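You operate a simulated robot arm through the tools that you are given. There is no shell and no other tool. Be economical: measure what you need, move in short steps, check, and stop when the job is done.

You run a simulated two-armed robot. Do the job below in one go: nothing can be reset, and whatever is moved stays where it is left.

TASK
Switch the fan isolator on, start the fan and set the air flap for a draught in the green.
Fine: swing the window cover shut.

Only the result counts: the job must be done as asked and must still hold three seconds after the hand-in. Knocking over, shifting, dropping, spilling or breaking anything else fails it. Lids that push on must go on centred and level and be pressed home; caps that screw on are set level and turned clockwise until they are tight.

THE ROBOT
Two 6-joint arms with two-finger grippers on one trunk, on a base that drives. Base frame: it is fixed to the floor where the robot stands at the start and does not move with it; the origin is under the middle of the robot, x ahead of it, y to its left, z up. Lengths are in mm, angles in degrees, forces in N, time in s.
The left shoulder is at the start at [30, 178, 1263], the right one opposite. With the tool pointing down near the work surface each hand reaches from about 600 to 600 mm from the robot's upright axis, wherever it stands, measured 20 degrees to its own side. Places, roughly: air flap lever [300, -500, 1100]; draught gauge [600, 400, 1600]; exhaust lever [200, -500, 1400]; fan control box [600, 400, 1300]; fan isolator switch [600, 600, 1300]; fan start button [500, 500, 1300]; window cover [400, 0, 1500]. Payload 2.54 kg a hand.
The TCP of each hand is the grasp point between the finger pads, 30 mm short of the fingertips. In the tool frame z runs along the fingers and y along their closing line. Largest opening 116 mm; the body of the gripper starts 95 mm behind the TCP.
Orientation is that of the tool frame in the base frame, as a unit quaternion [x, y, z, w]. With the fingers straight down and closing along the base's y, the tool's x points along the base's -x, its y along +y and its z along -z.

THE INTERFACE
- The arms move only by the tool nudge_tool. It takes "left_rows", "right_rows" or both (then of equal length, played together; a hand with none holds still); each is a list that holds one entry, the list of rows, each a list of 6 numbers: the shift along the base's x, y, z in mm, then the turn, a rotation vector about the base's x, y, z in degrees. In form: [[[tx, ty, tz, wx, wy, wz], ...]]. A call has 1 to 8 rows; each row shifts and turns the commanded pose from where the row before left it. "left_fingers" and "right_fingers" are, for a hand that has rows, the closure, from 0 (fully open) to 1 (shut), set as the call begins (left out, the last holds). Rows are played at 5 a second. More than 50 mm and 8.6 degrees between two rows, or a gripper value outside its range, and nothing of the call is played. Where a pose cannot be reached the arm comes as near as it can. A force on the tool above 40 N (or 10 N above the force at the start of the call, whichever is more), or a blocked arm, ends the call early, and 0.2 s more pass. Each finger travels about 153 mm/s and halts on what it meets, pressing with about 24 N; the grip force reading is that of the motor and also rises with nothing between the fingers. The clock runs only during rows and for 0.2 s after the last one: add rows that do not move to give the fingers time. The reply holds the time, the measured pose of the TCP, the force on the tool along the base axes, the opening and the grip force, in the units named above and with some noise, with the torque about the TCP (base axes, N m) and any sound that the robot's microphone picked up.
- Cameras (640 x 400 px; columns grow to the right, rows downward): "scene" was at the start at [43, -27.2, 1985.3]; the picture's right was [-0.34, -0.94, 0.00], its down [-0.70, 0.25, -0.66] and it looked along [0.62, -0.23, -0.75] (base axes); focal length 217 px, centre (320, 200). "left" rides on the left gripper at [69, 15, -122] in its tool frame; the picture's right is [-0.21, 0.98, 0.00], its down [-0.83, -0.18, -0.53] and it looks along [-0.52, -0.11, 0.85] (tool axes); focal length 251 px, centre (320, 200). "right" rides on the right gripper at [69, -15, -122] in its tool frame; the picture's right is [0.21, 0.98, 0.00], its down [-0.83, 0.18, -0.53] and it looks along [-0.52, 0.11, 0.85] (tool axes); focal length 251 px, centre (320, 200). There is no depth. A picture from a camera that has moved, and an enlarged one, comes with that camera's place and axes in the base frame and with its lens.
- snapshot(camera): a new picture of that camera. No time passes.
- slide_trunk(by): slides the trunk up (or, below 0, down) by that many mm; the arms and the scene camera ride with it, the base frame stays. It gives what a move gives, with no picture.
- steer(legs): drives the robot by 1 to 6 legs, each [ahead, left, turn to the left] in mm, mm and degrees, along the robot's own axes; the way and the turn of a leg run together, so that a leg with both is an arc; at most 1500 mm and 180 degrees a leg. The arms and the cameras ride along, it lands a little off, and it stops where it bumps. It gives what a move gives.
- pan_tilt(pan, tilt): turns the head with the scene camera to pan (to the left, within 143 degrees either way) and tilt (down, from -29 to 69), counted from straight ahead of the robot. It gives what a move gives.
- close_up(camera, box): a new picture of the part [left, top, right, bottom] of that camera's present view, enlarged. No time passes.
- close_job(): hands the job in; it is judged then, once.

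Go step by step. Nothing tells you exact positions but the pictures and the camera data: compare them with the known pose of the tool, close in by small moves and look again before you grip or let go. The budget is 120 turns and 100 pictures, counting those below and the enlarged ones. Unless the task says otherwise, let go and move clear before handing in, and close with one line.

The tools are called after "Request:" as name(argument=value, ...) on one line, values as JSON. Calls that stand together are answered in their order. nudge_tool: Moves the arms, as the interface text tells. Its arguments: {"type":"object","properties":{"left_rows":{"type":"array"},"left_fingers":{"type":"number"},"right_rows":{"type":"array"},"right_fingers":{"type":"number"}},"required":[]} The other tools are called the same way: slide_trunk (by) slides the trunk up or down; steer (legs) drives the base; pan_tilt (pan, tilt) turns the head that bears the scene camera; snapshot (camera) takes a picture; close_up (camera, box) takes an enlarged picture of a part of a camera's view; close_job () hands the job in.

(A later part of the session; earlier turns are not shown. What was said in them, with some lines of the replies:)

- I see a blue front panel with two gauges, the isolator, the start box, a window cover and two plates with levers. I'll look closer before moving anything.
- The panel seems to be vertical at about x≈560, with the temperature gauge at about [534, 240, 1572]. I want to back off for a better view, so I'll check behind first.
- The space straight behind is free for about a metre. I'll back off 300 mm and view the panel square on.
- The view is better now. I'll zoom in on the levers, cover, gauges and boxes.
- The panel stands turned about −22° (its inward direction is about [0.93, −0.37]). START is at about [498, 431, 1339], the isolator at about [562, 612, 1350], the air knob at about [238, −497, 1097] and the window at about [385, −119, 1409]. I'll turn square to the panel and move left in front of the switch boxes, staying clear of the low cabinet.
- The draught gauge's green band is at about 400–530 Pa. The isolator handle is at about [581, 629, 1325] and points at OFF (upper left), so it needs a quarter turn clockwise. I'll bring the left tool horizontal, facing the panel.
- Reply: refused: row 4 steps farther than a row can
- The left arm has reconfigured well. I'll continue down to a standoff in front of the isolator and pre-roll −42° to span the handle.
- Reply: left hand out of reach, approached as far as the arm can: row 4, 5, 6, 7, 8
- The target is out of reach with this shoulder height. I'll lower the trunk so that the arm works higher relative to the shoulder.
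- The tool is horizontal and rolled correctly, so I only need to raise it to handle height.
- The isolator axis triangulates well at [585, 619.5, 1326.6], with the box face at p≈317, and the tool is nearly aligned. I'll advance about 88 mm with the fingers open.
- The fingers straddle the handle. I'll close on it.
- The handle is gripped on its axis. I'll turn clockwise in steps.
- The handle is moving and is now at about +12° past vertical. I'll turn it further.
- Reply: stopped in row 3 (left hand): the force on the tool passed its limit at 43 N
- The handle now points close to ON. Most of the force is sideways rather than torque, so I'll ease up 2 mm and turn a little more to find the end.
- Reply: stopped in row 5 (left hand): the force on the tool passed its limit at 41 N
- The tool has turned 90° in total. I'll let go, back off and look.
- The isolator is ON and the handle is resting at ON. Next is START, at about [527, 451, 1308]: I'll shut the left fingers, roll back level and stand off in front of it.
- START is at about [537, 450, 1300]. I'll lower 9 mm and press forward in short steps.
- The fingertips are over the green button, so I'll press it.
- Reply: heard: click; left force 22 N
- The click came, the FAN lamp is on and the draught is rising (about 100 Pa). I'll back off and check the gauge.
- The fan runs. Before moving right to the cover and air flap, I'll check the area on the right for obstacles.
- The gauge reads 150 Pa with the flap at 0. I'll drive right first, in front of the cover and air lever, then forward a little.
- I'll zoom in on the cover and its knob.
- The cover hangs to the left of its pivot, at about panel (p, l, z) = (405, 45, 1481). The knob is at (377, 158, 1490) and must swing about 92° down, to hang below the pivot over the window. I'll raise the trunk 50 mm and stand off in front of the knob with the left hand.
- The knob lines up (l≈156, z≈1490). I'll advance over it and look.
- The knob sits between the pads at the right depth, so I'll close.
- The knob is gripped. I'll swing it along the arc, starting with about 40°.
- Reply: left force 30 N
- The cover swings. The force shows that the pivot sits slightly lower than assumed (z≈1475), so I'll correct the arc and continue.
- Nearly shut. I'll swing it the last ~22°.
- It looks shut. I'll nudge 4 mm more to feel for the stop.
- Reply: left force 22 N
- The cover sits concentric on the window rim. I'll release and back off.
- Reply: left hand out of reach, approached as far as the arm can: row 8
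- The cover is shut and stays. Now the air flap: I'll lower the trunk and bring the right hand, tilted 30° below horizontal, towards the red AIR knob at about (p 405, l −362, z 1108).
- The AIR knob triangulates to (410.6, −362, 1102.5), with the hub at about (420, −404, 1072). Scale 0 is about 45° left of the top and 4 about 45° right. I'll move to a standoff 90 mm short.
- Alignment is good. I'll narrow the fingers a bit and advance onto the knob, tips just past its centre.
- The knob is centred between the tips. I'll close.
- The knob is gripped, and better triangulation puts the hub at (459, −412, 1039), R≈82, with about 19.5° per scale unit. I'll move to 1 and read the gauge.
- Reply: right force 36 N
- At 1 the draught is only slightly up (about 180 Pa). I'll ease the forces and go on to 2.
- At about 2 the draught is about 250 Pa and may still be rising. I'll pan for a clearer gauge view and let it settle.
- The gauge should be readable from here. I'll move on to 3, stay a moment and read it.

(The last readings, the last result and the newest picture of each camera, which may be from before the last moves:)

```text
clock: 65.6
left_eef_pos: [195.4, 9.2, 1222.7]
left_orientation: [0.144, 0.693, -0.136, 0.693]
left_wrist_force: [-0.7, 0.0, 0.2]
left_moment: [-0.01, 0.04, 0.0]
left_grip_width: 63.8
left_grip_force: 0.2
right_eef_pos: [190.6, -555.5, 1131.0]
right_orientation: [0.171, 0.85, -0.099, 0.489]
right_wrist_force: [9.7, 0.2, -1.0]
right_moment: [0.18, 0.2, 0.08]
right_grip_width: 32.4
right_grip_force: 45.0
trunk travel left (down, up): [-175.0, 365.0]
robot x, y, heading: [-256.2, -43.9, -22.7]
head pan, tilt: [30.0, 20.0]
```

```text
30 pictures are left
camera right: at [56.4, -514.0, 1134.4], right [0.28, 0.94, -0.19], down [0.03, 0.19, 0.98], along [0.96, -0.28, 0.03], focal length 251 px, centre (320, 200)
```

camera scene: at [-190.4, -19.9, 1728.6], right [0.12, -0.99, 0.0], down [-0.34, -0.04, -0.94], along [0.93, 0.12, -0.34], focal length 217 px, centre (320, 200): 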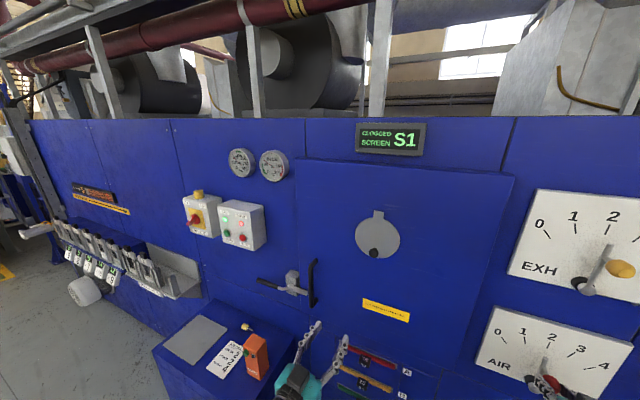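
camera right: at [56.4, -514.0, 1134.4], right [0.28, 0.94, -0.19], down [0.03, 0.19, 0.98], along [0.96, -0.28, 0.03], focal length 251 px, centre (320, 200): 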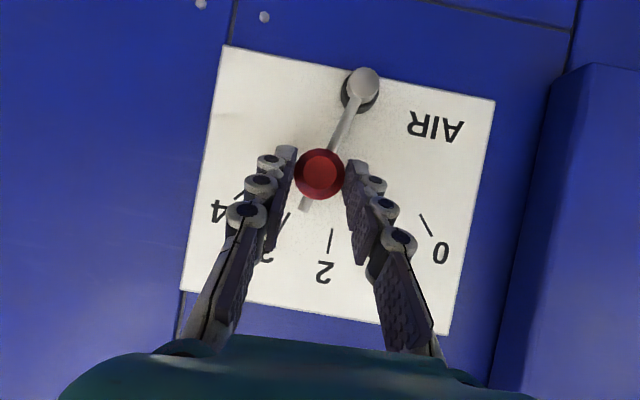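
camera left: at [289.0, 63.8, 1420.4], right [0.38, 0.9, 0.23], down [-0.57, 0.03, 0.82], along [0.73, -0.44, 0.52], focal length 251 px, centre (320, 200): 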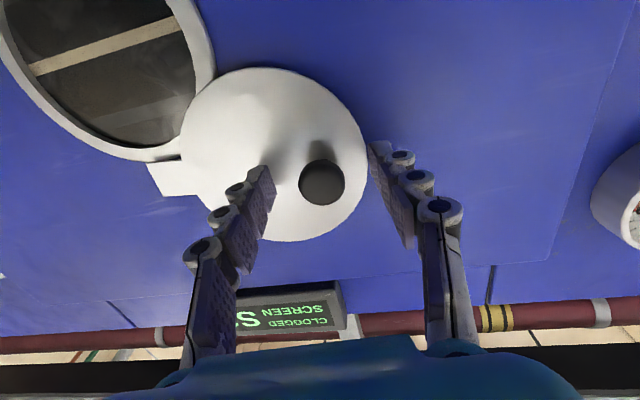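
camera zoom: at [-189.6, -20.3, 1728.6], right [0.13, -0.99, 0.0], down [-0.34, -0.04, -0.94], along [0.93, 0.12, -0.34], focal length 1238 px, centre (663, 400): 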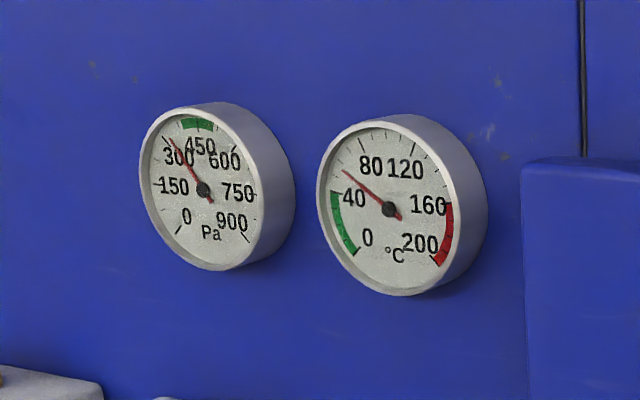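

The gauge reads about 330 Pa at nearly 3. I'll wait 1.6 s to see whether it has settled.

Request:
nudge_tool(right_rows=[[[0, 0, 0, 0, 0, 0], [0, 0, 0, 0, 0, 0], [0, 0, 0, 0, 0, 0], [0, 0, 0, 0, 0, 0], [0, 0, 0, 0, 0, 0], [0, 0, 0, 0, 0, 0], [0, 0, 0, 0, 0, 0], [0, 0, 0, 0, 0, 0]]])

Request:
close_up(camera="scene", box=[220, 140, 260, 190])

```text
clock: 67.4
left_eef_pos: [194.8, 8.2, 1222.8]
left_orientation: [0.145, 0.693, -0.133, 0.694]
left_wrist_force: [0.4, -0.2, -0.4]
left_moment: [0.02, 0.03, -0.01]
left_grip_width: 63.9
left_grip_force: 0.0
right_eef_pos: [190.9, -554.6, 1131.1]
right_orientation: [0.172, 0.85, -0.099, 0.488]
right_wrist_force: [5.8, -2.8, -3.9]
right_moment: [-0.04, 0.04, 0.0]
right_grip_width: 32.3
right_grip_force: 45.3
trunk travel left (down, up): [-175.0, 365.0]
robot x, y, heading: [-258.3, -41.2, -22.4]
head pan, tilt: [30.0, 20.0]
```

```text
8.00 times, centred on (240, 165) of scene
camera zoom: at [-189.9, -20.7, 1728.6], right [0.13, -0.99, 0.0], down [-0.34, -0.04, -0.94], along [0.93, 0.12, -0.34], focal length 1733 px, centre (960, 480)
```

zoom: 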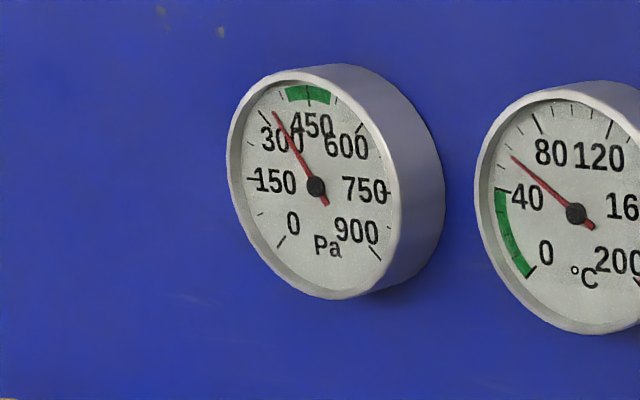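

It settles at about 340 Pa, so the rest of the way to the middle of the green takes most of a unit more. I'll move about 14° further.

Request:
nudge_tool(right_rows=[[[-1.9, -4.5, -1.8, 0, 0, 0], [-1.9, -4.5, -2.1, 0, 0, 0], [-1.9, -4.4, -2.5, 0, 0, 0], [-1.8, -4.4, -2.8, 0, 0, 0], [0, 0, 0, 0, 0, 0], [0, 0, 0, 0, 0, 0], [0, 0, 0, 0, 0, 0], [0, 0, 0, 0, 0, 0]]])

Request:
nudge_tool(right_rows=[[[0, 0, 0, 0, 0, 0], [0, 0, 0, 0, 0, 0], [0, 0, 0, 0, 0, 0], [0, 0, 0, 0, 0, 0], [0, 0, 0, 0, 0, 0], [0, 0, 0, 0, 0, 0], [0, 0, 0, 0, 0, 0], [0, 0, 0, 0, 0, 0]]])

Request:
close_up(camera="scene", box=[220, 140, 260, 190])

Request:
snapshot(camera="right")

```text
clock: 69.2
left_eef_pos: [195.0, 10.3, 1222.3]
left_orientation: [0.144, 0.693, -0.134, 0.693]
left_wrist_force: [-0.1, 0.4, -0.2]
left_moment: [-0.01, 0.03, -0.02]
left_grip_width: 64.0
left_grip_force: 0.0
right_eef_pos: [185.1, -571.4, 1122.8]
right_orientation: [0.171, 0.849, -0.099, 0.49]
right_wrist_force: [16.9, -3.5, 7.8]
right_moment: [0.2, -0.52, 0.06]
right_grip_width: 32.3
right_grip_force: 45.0
trunk travel left (down, up): [-175.0, 365.0]
robot x, y, heading: [-251.9, -43.0, -23.0]
head pan, tilt: [30.0, 20.0]
```

```text
clock: 71.0
left_eef_pos: [194.6, 9.1, 1223.2]
left_orientation: [0.145, 0.693, -0.134, 0.693]
left_wrist_force: [0.1, -0.1, -0.1]
left_moment: [0.02, -0.01, -0.01]
left_grip_width: 63.7
left_grip_force: 0.1
right_eef_pos: [184.5, -571.8, 1122.8]
right_orientation: [0.172, 0.85, -0.098, 0.489]
right_wrist_force: [16.0, -7.6, 9.4]
right_moment: [0.06, -0.46, -0.05]
right_grip_width: 32.1
right_grip_force: 44.5
trunk travel left (down, up): [-175.0, 365.0]
robot x, y, heading: [-253.8, -42.6, -22.8]
head pan, tilt: [30.0, 20.0]
```

```text
8.00 times, centred on (240, 165) of scene
camera zoom: at [-189.1, -20.5, 1728.6], right [0.13, -0.99, 0.0], down [-0.34, -0.04, -0.94], along [0.93, 0.12, -0.34], focal length 1733 px, centre (960, 480)
```

zoom: 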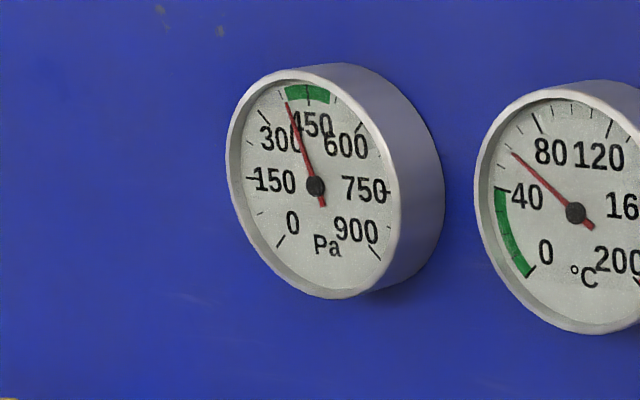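

```text
27 pictures are left
camera right: at [49.7, -531.4, 1124.0], right [0.28, 0.94, -0.19], down [0.03, 0.19, 0.98], along [0.96, -0.28, 0.03], focal length 251 px, centre (320, 200)
```

right: 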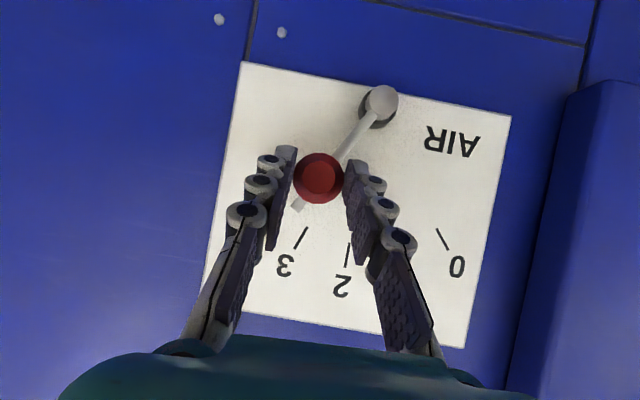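

The gauge reads about 390 Pa, at the lower edge of green. I'll go about 9° more, near 4.

Request:
nudge_tool(right_rows=[[[-1.0, -3.3, -2, 0, 0, 0], [-1.0, -3.2, -2.2, 0, 0, 0], [-1.3, -3.1, -2.3, 0, 0, 0], [0, 0, 0, 0, 0, 0], [0, 0, 0, 0, 0, 0], [0, 0, 0, 0, 0, 0], [0, 0, 0, 0, 0, 0], [0, 0, 0, 0, 0, 0]]])

Request:
nudge_tool(right_rows=[[[0, 0, 0, 0, 0, 0], [0, 0, 0, 0, 0, 0], [0, 0, 0, 0, 0, 0], [0, 0, 0, 0, 0, 0], [0, 0, 0, 0, 0, 0], [0, 0, 0, 0, 0, 0], [0, 0, 0, 0, 0, 0], [0, 0, 0, 0, 0, 0]]])

Request:
close_up(camera="scene", box=[220, 140, 260, 190])

Request:
snapshot(camera="right")

```text
clock: 72.8
left_eef_pos: [194.4, 9.9, 1222.4]
left_orientation: [0.144, 0.693, -0.134, 0.693]
left_wrist_force: [-0.3, 0.0, 0.5]
left_moment: [0.01, 0.02, -0.02]
left_grip_width: 63.5
left_grip_force: 0.1
right_eef_pos: [181.7, -579.3, 1116.3]
right_orientation: [0.17, 0.85, -0.098, 0.488]
right_wrist_force: [7.9, 13.3, -20.9]
right_moment: [0.23, 0.35, 0.49]
right_grip_width: 32.2
right_grip_force: 44.5
trunk travel left (down, up): [-175.0, 365.0]
robot x, y, heading: [-254.7, -43.2, -22.9]
head pan, tilt: [30.0, 20.0]
```

```text
clock: 74.6
left_eef_pos: [195.6, 10.7, 1222.2]
left_orientation: [0.144, 0.693, -0.135, 0.693]
left_wrist_force: [1.1, -0.8, 0.1]
left_moment: [0.0, 0.01, -0.01]
left_grip_width: 64.0
left_grip_force: 0.0
right_eef_pos: [180.4, -580.1, 1117.5]
right_orientation: [0.171, 0.851, -0.098, 0.488]
right_wrist_force: [4.6, 14.9, -26.6]
right_moment: [0.16, 0.83, 0.49]
right_grip_width: 32.2
right_grip_force: 45.0
trunk travel left (down, up): [-175.0, 365.0]
robot x, y, heading: [-252.7, -40.4, -23.0]
head pan, tilt: [30.0, 20.0]
```

```text
8.00 times, centred on (240, 165) of scene
camera zoom: at [-188.4, -19.9, 1728.5], right [0.13, -0.99, 0.0], down [-0.34, -0.04, -0.94], along [0.93, 0.12, -0.34], focal length 1733 px, centre (960, 480)
```

zoom: 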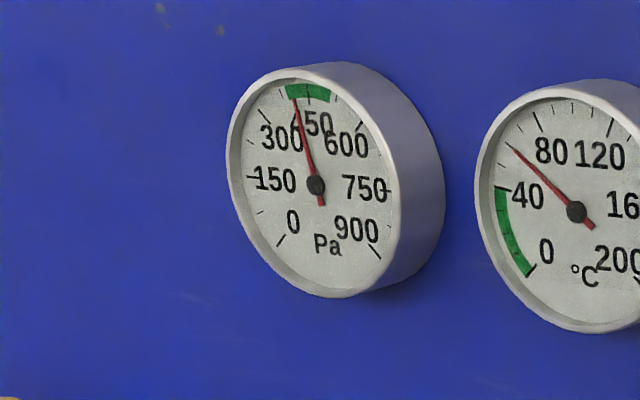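

```text
25 pictures are left
camera right: at [46.4, -539.8, 1118.1], right [0.28, 0.94, -0.18], down [0.03, 0.18, 0.98], along [0.96, -0.28, 0.02], focal length 251 px, centre (320, 200)
```

right: 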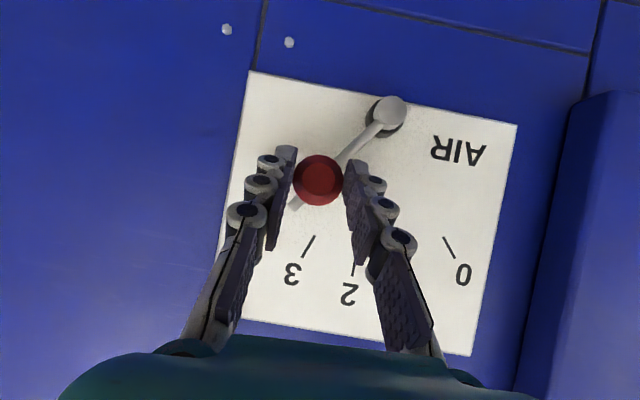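

The needle is at about 420 Pa, inside the green. I'll go a little further for margin, relaxing the radial pull.

Request:
nudge_tool(right_rows=[[[-0.4, -0.9, -2, 0, 0, 0], [-0.4, -0.9, -2.1, 0, 0, 0], [-0.6, -1.5, -1.2, 0, 0, 0], [0, 0, 0, 0, 0, 0], [0, 0, 0, 0, 0, 0], [0, 0, 0, 0, 0, 0], [0, 0, 0, 0, 0, 0], [0, 0, 0, 0, 0, 0]]])

Request:
nudge_tool(right_rows=[[[0, 0, 0, 0, 0, 0], [0, 0, 0, 0, 0, 0], [0, 0, 0, 0, 0, 0], [0, 0, 0, 0, 0, 0], [0, 0, 0, 0, 0, 0], [0, 0, 0, 0, 0, 0], [0, 0, 0, 0, 0, 0], [0, 0, 0, 0, 0, 0]]])

Request:
close_up(camera="scene", box=[220, 140, 260, 190])

```text
clock: 76.4
left_eef_pos: [194.2, 8.4, 1223.7]
left_orientation: [0.145, 0.693, -0.134, 0.694]
left_wrist_force: [0.4, 0.0, 0.7]
left_moment: [0.03, -0.01, -0.02]
left_grip_width: 63.7
left_grip_force: 0.1
right_eef_pos: [180.0, -584.6, 1111.6]
right_orientation: [0.171, 0.849, -0.099, 0.49]
right_wrist_force: [15.8, -5.5, 13.7]
right_moment: [-0.23, -0.57, -0.05]
right_grip_width: 32.2
right_grip_force: 44.9
trunk travel left (down, up): [-175.0, 365.0]
robot x, y, heading: [-258.5, -44.1, -22.9]
head pan, tilt: [30.0, 20.0]
```

```text
clock: 78.2
left_eef_pos: [193.8, 9.5, 1222.5]
left_orientation: [0.144, 0.693, -0.133, 0.694]
left_wrist_force: [-0.4, 0.4, 0.3]
left_moment: [-0.04, 0.04, -0.01]
left_grip_width: 63.9
left_grip_force: 0.1
right_eef_pos: [179.8, -585.1, 1112.5]
right_orientation: [0.172, 0.849, -0.1, 0.49]
right_wrist_force: [19.4, -11.9, 22.2]
right_moment: [-0.29, -0.61, -0.07]
right_grip_width: 32.2
right_grip_force: 44.7
trunk travel left (down, up): [-175.0, 365.0]
robot x, y, heading: [-254.2, -40.8, -22.7]
head pan, tilt: [30.0, 20.0]
```

```text
8.00 times, centred on (240, 165) of scene
camera zoom: at [-189.7, -19.8, 1728.6], right [0.13, -0.99, 0.0], down [-0.34, -0.04, -0.94], along [0.93, 0.12, -0.34], focal length 1733 px, centre (960, 480)
```

zoom: 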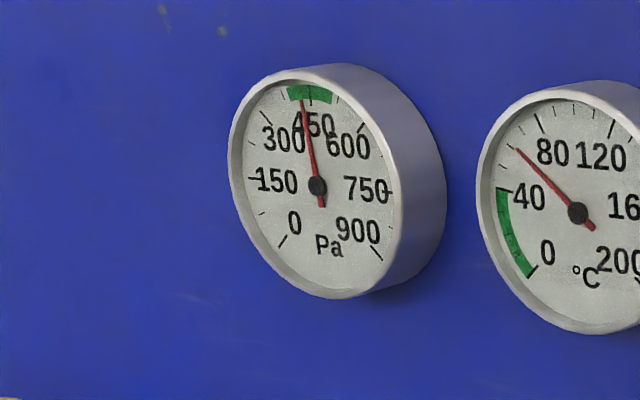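

The needle is at about 430 Pa, well into the green. I'll let go and back off along the approach line.

Request:
nudge_tool(right_rows=[[[0, 0, 0, 0, 0, 0], [0, 0, 0, 0, 0, 0], [-16, 6.7, 10, 0, 0, 0], [-32, 13.4, 20, 0, 0, 0], [-32, 13.4, 20, 0, 0, 0], [0, 0, 0, 0, 0, 0], [0, 0, 0, 0, 0, 0], [0, 0, 0, 0, 0, 0]]], right_fingers=0.5)

Request:
close_up(camera="scene", box=[170, 130, 330, 260])

Request:
snapshot(camera="right")

```text
clock: 80.0
left_eef_pos: [193.1, 10.0, 1223.7]
left_orientation: [0.144, 0.693, -0.133, 0.694]
left_wrist_force: [0.3, -0.1, -1.2]
left_moment: [0.02, 0.03, 0.01]
left_grip_width: 63.8
left_grip_force: 0.0
right_eef_pos: [99.3, -550.7, 1161.6]
right_orientation: [0.171, 0.849, -0.099, 0.489]
right_wrist_force: [0.5, -0.4, 0.1]
right_moment: [0.0, 0.0, 0.02]
right_grip_width: 58.0
right_grip_force: 0.1
trunk travel left (down, up): [-175.0, 365.0]
robot x, y, heading: [-253.6, -43.2, -23.0]
head pan, tilt: [30.0, 20.0]
```

```text
3.08 times, centred on (250, 195) of scene
camera zoom: at [-191.0, -20.3, 1728.6], right [0.13, -0.99, 0.0], down [-0.34, -0.04, -0.94], along [0.93, 0.12, -0.34], focal length 666 px, centre (535, 215)
```

zoom: 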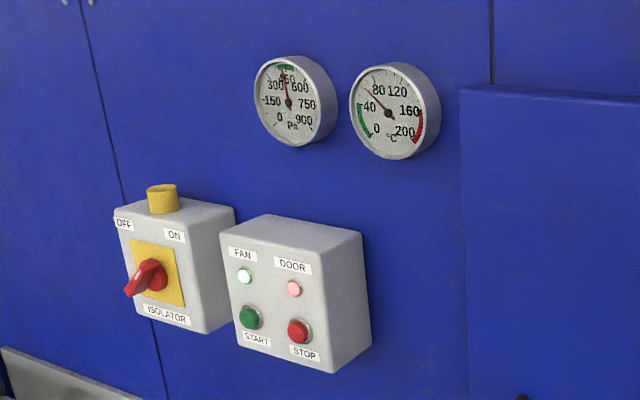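

```text
22 pictures are left
camera right: at [-35.5, -510.5, 1163.0], right [0.28, 0.94, -0.19], down [0.03, 0.19, 0.98], along [0.96, -0.28, 0.03], focal length 251 px, centre (320, 200)
```

right: 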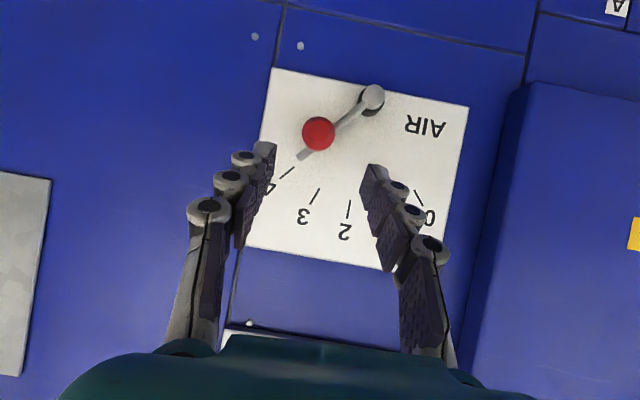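

The lever stays just short of 4. I'll wait a couple of seconds and take a final check of the gauge and cover.

Request:
nudge_tool(right_rows=[[[-20, 8, 5, 0, 0, 0], [0, 0, 0, 0, 0, 0], [0, 0, 0, 0, 0, 0], [0, 0, 0, 0, 0, 0], [0, 0, 0, 0, 0, 0], [0, 0, 0, 0, 0, 0], [0, 0, 0, 0, 0, 0], [0, 0, 0, 0, 0, 0]]])

Request:
nudge_tool(right_rows=[[[0, 0, 0, 0, 0, 0], [0, 0, 0, 0, 0, 0], [0, 0, 0, 0, 0, 0], [0, 0, 0, 0, 0, 0], [0, 0, 0, 0, 0, 0], [0, 0, 0, 0, 0, 0], [0, 0, 0, 0, 0, 0], [0, 0, 0, 0, 0, 0]]])

Request:
close_up(camera="scene", box=[220, 140, 260, 190])

Request:
close_up(camera="scene", box=[340, 180, 640, 390])

```text
clock: 81.8
left_eef_pos: [193.6, 8.1, 1222.8]
left_orientation: [0.145, 0.692, -0.134, 0.694]
left_wrist_force: [0.0, -0.6, -0.3]
left_moment: [0.01, -0.01, -0.03]
left_grip_width: 63.7
left_grip_force: 0.1
right_eef_pos: [78.8, -543.4, 1166.8]
right_orientation: [0.171, 0.849, -0.099, 0.49]
right_wrist_force: [-1.3, 0.3, 0.5]
right_moment: [-0.01, -0.02, 0.0]
right_grip_width: 58.2
right_grip_force: 0.1
trunk travel left (down, up): [-175.0, 365.0]
robot x, y, heading: [-256.9, -45.5, -22.9]
head pan, tilt: [30.0, 20.0]
```

```text
clock: 83.6
left_eef_pos: [193.6, 9.6, 1224.0]
left_orientation: [0.145, 0.692, -0.134, 0.694]
left_wrist_force: [-0.2, 0.0, 0.9]
left_moment: [-0.01, -0.02, -0.01]
left_grip_width: 64.0
left_grip_force: 0.0
right_eef_pos: [79.7, -543.9, 1167.6]
right_orientation: [0.172, 0.849, -0.099, 0.49]
right_wrist_force: [-0.2, 0.1, 1.3]
right_moment: [-0.03, -0.02, 0.04]
right_grip_width: 57.9
right_grip_force: 0.1
trunk travel left (down, up): [-175.0, 365.0]
robot x, y, heading: [-258.4, -42.2, -22.7]
head pan, tilt: [30.0, 20.0]
```

```text
8.00 times, centred on (240, 165) of scene
camera zoom: at [-191.5, -19.9, 1728.7], right [0.13, -0.99, 0.0], down [-0.34, -0.04, -0.94], along [0.93, 0.12, -0.34], focal length 1733 px, centre (960, 480)
```

zoom: 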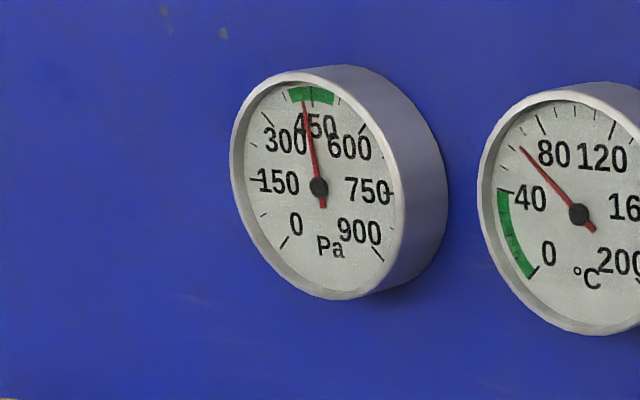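

```text
1.90 times, centred on (490, 285) of scene
camera zoom: at [-191.5, -19.9, 1728.7], right [0.13, -0.99, 0.0], down [-0.34, -0.04, -0.94], along [0.93, 0.12, -0.34], focal length 413 px, centre (-4, 38)
```

zoom: 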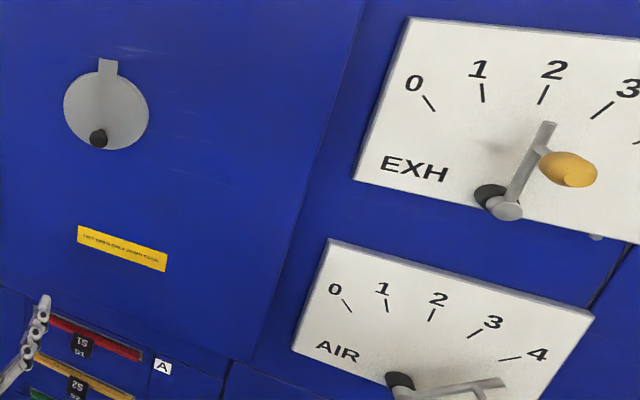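

The draught holds steady at about 430 Pa in the green. The isolator is on, the fan lamp is lit, the cover is shut, the exhaust lever is untouched and both hands are clear. I'm handing in.

Request:
close_job()

```text
The job is handed in.
```

The isolator is on, the fan is running, the window cover is swung shut, and the air flap is set just short of 4. The draught held at about 430 Pa, inside the green, at the last check before I handed in.
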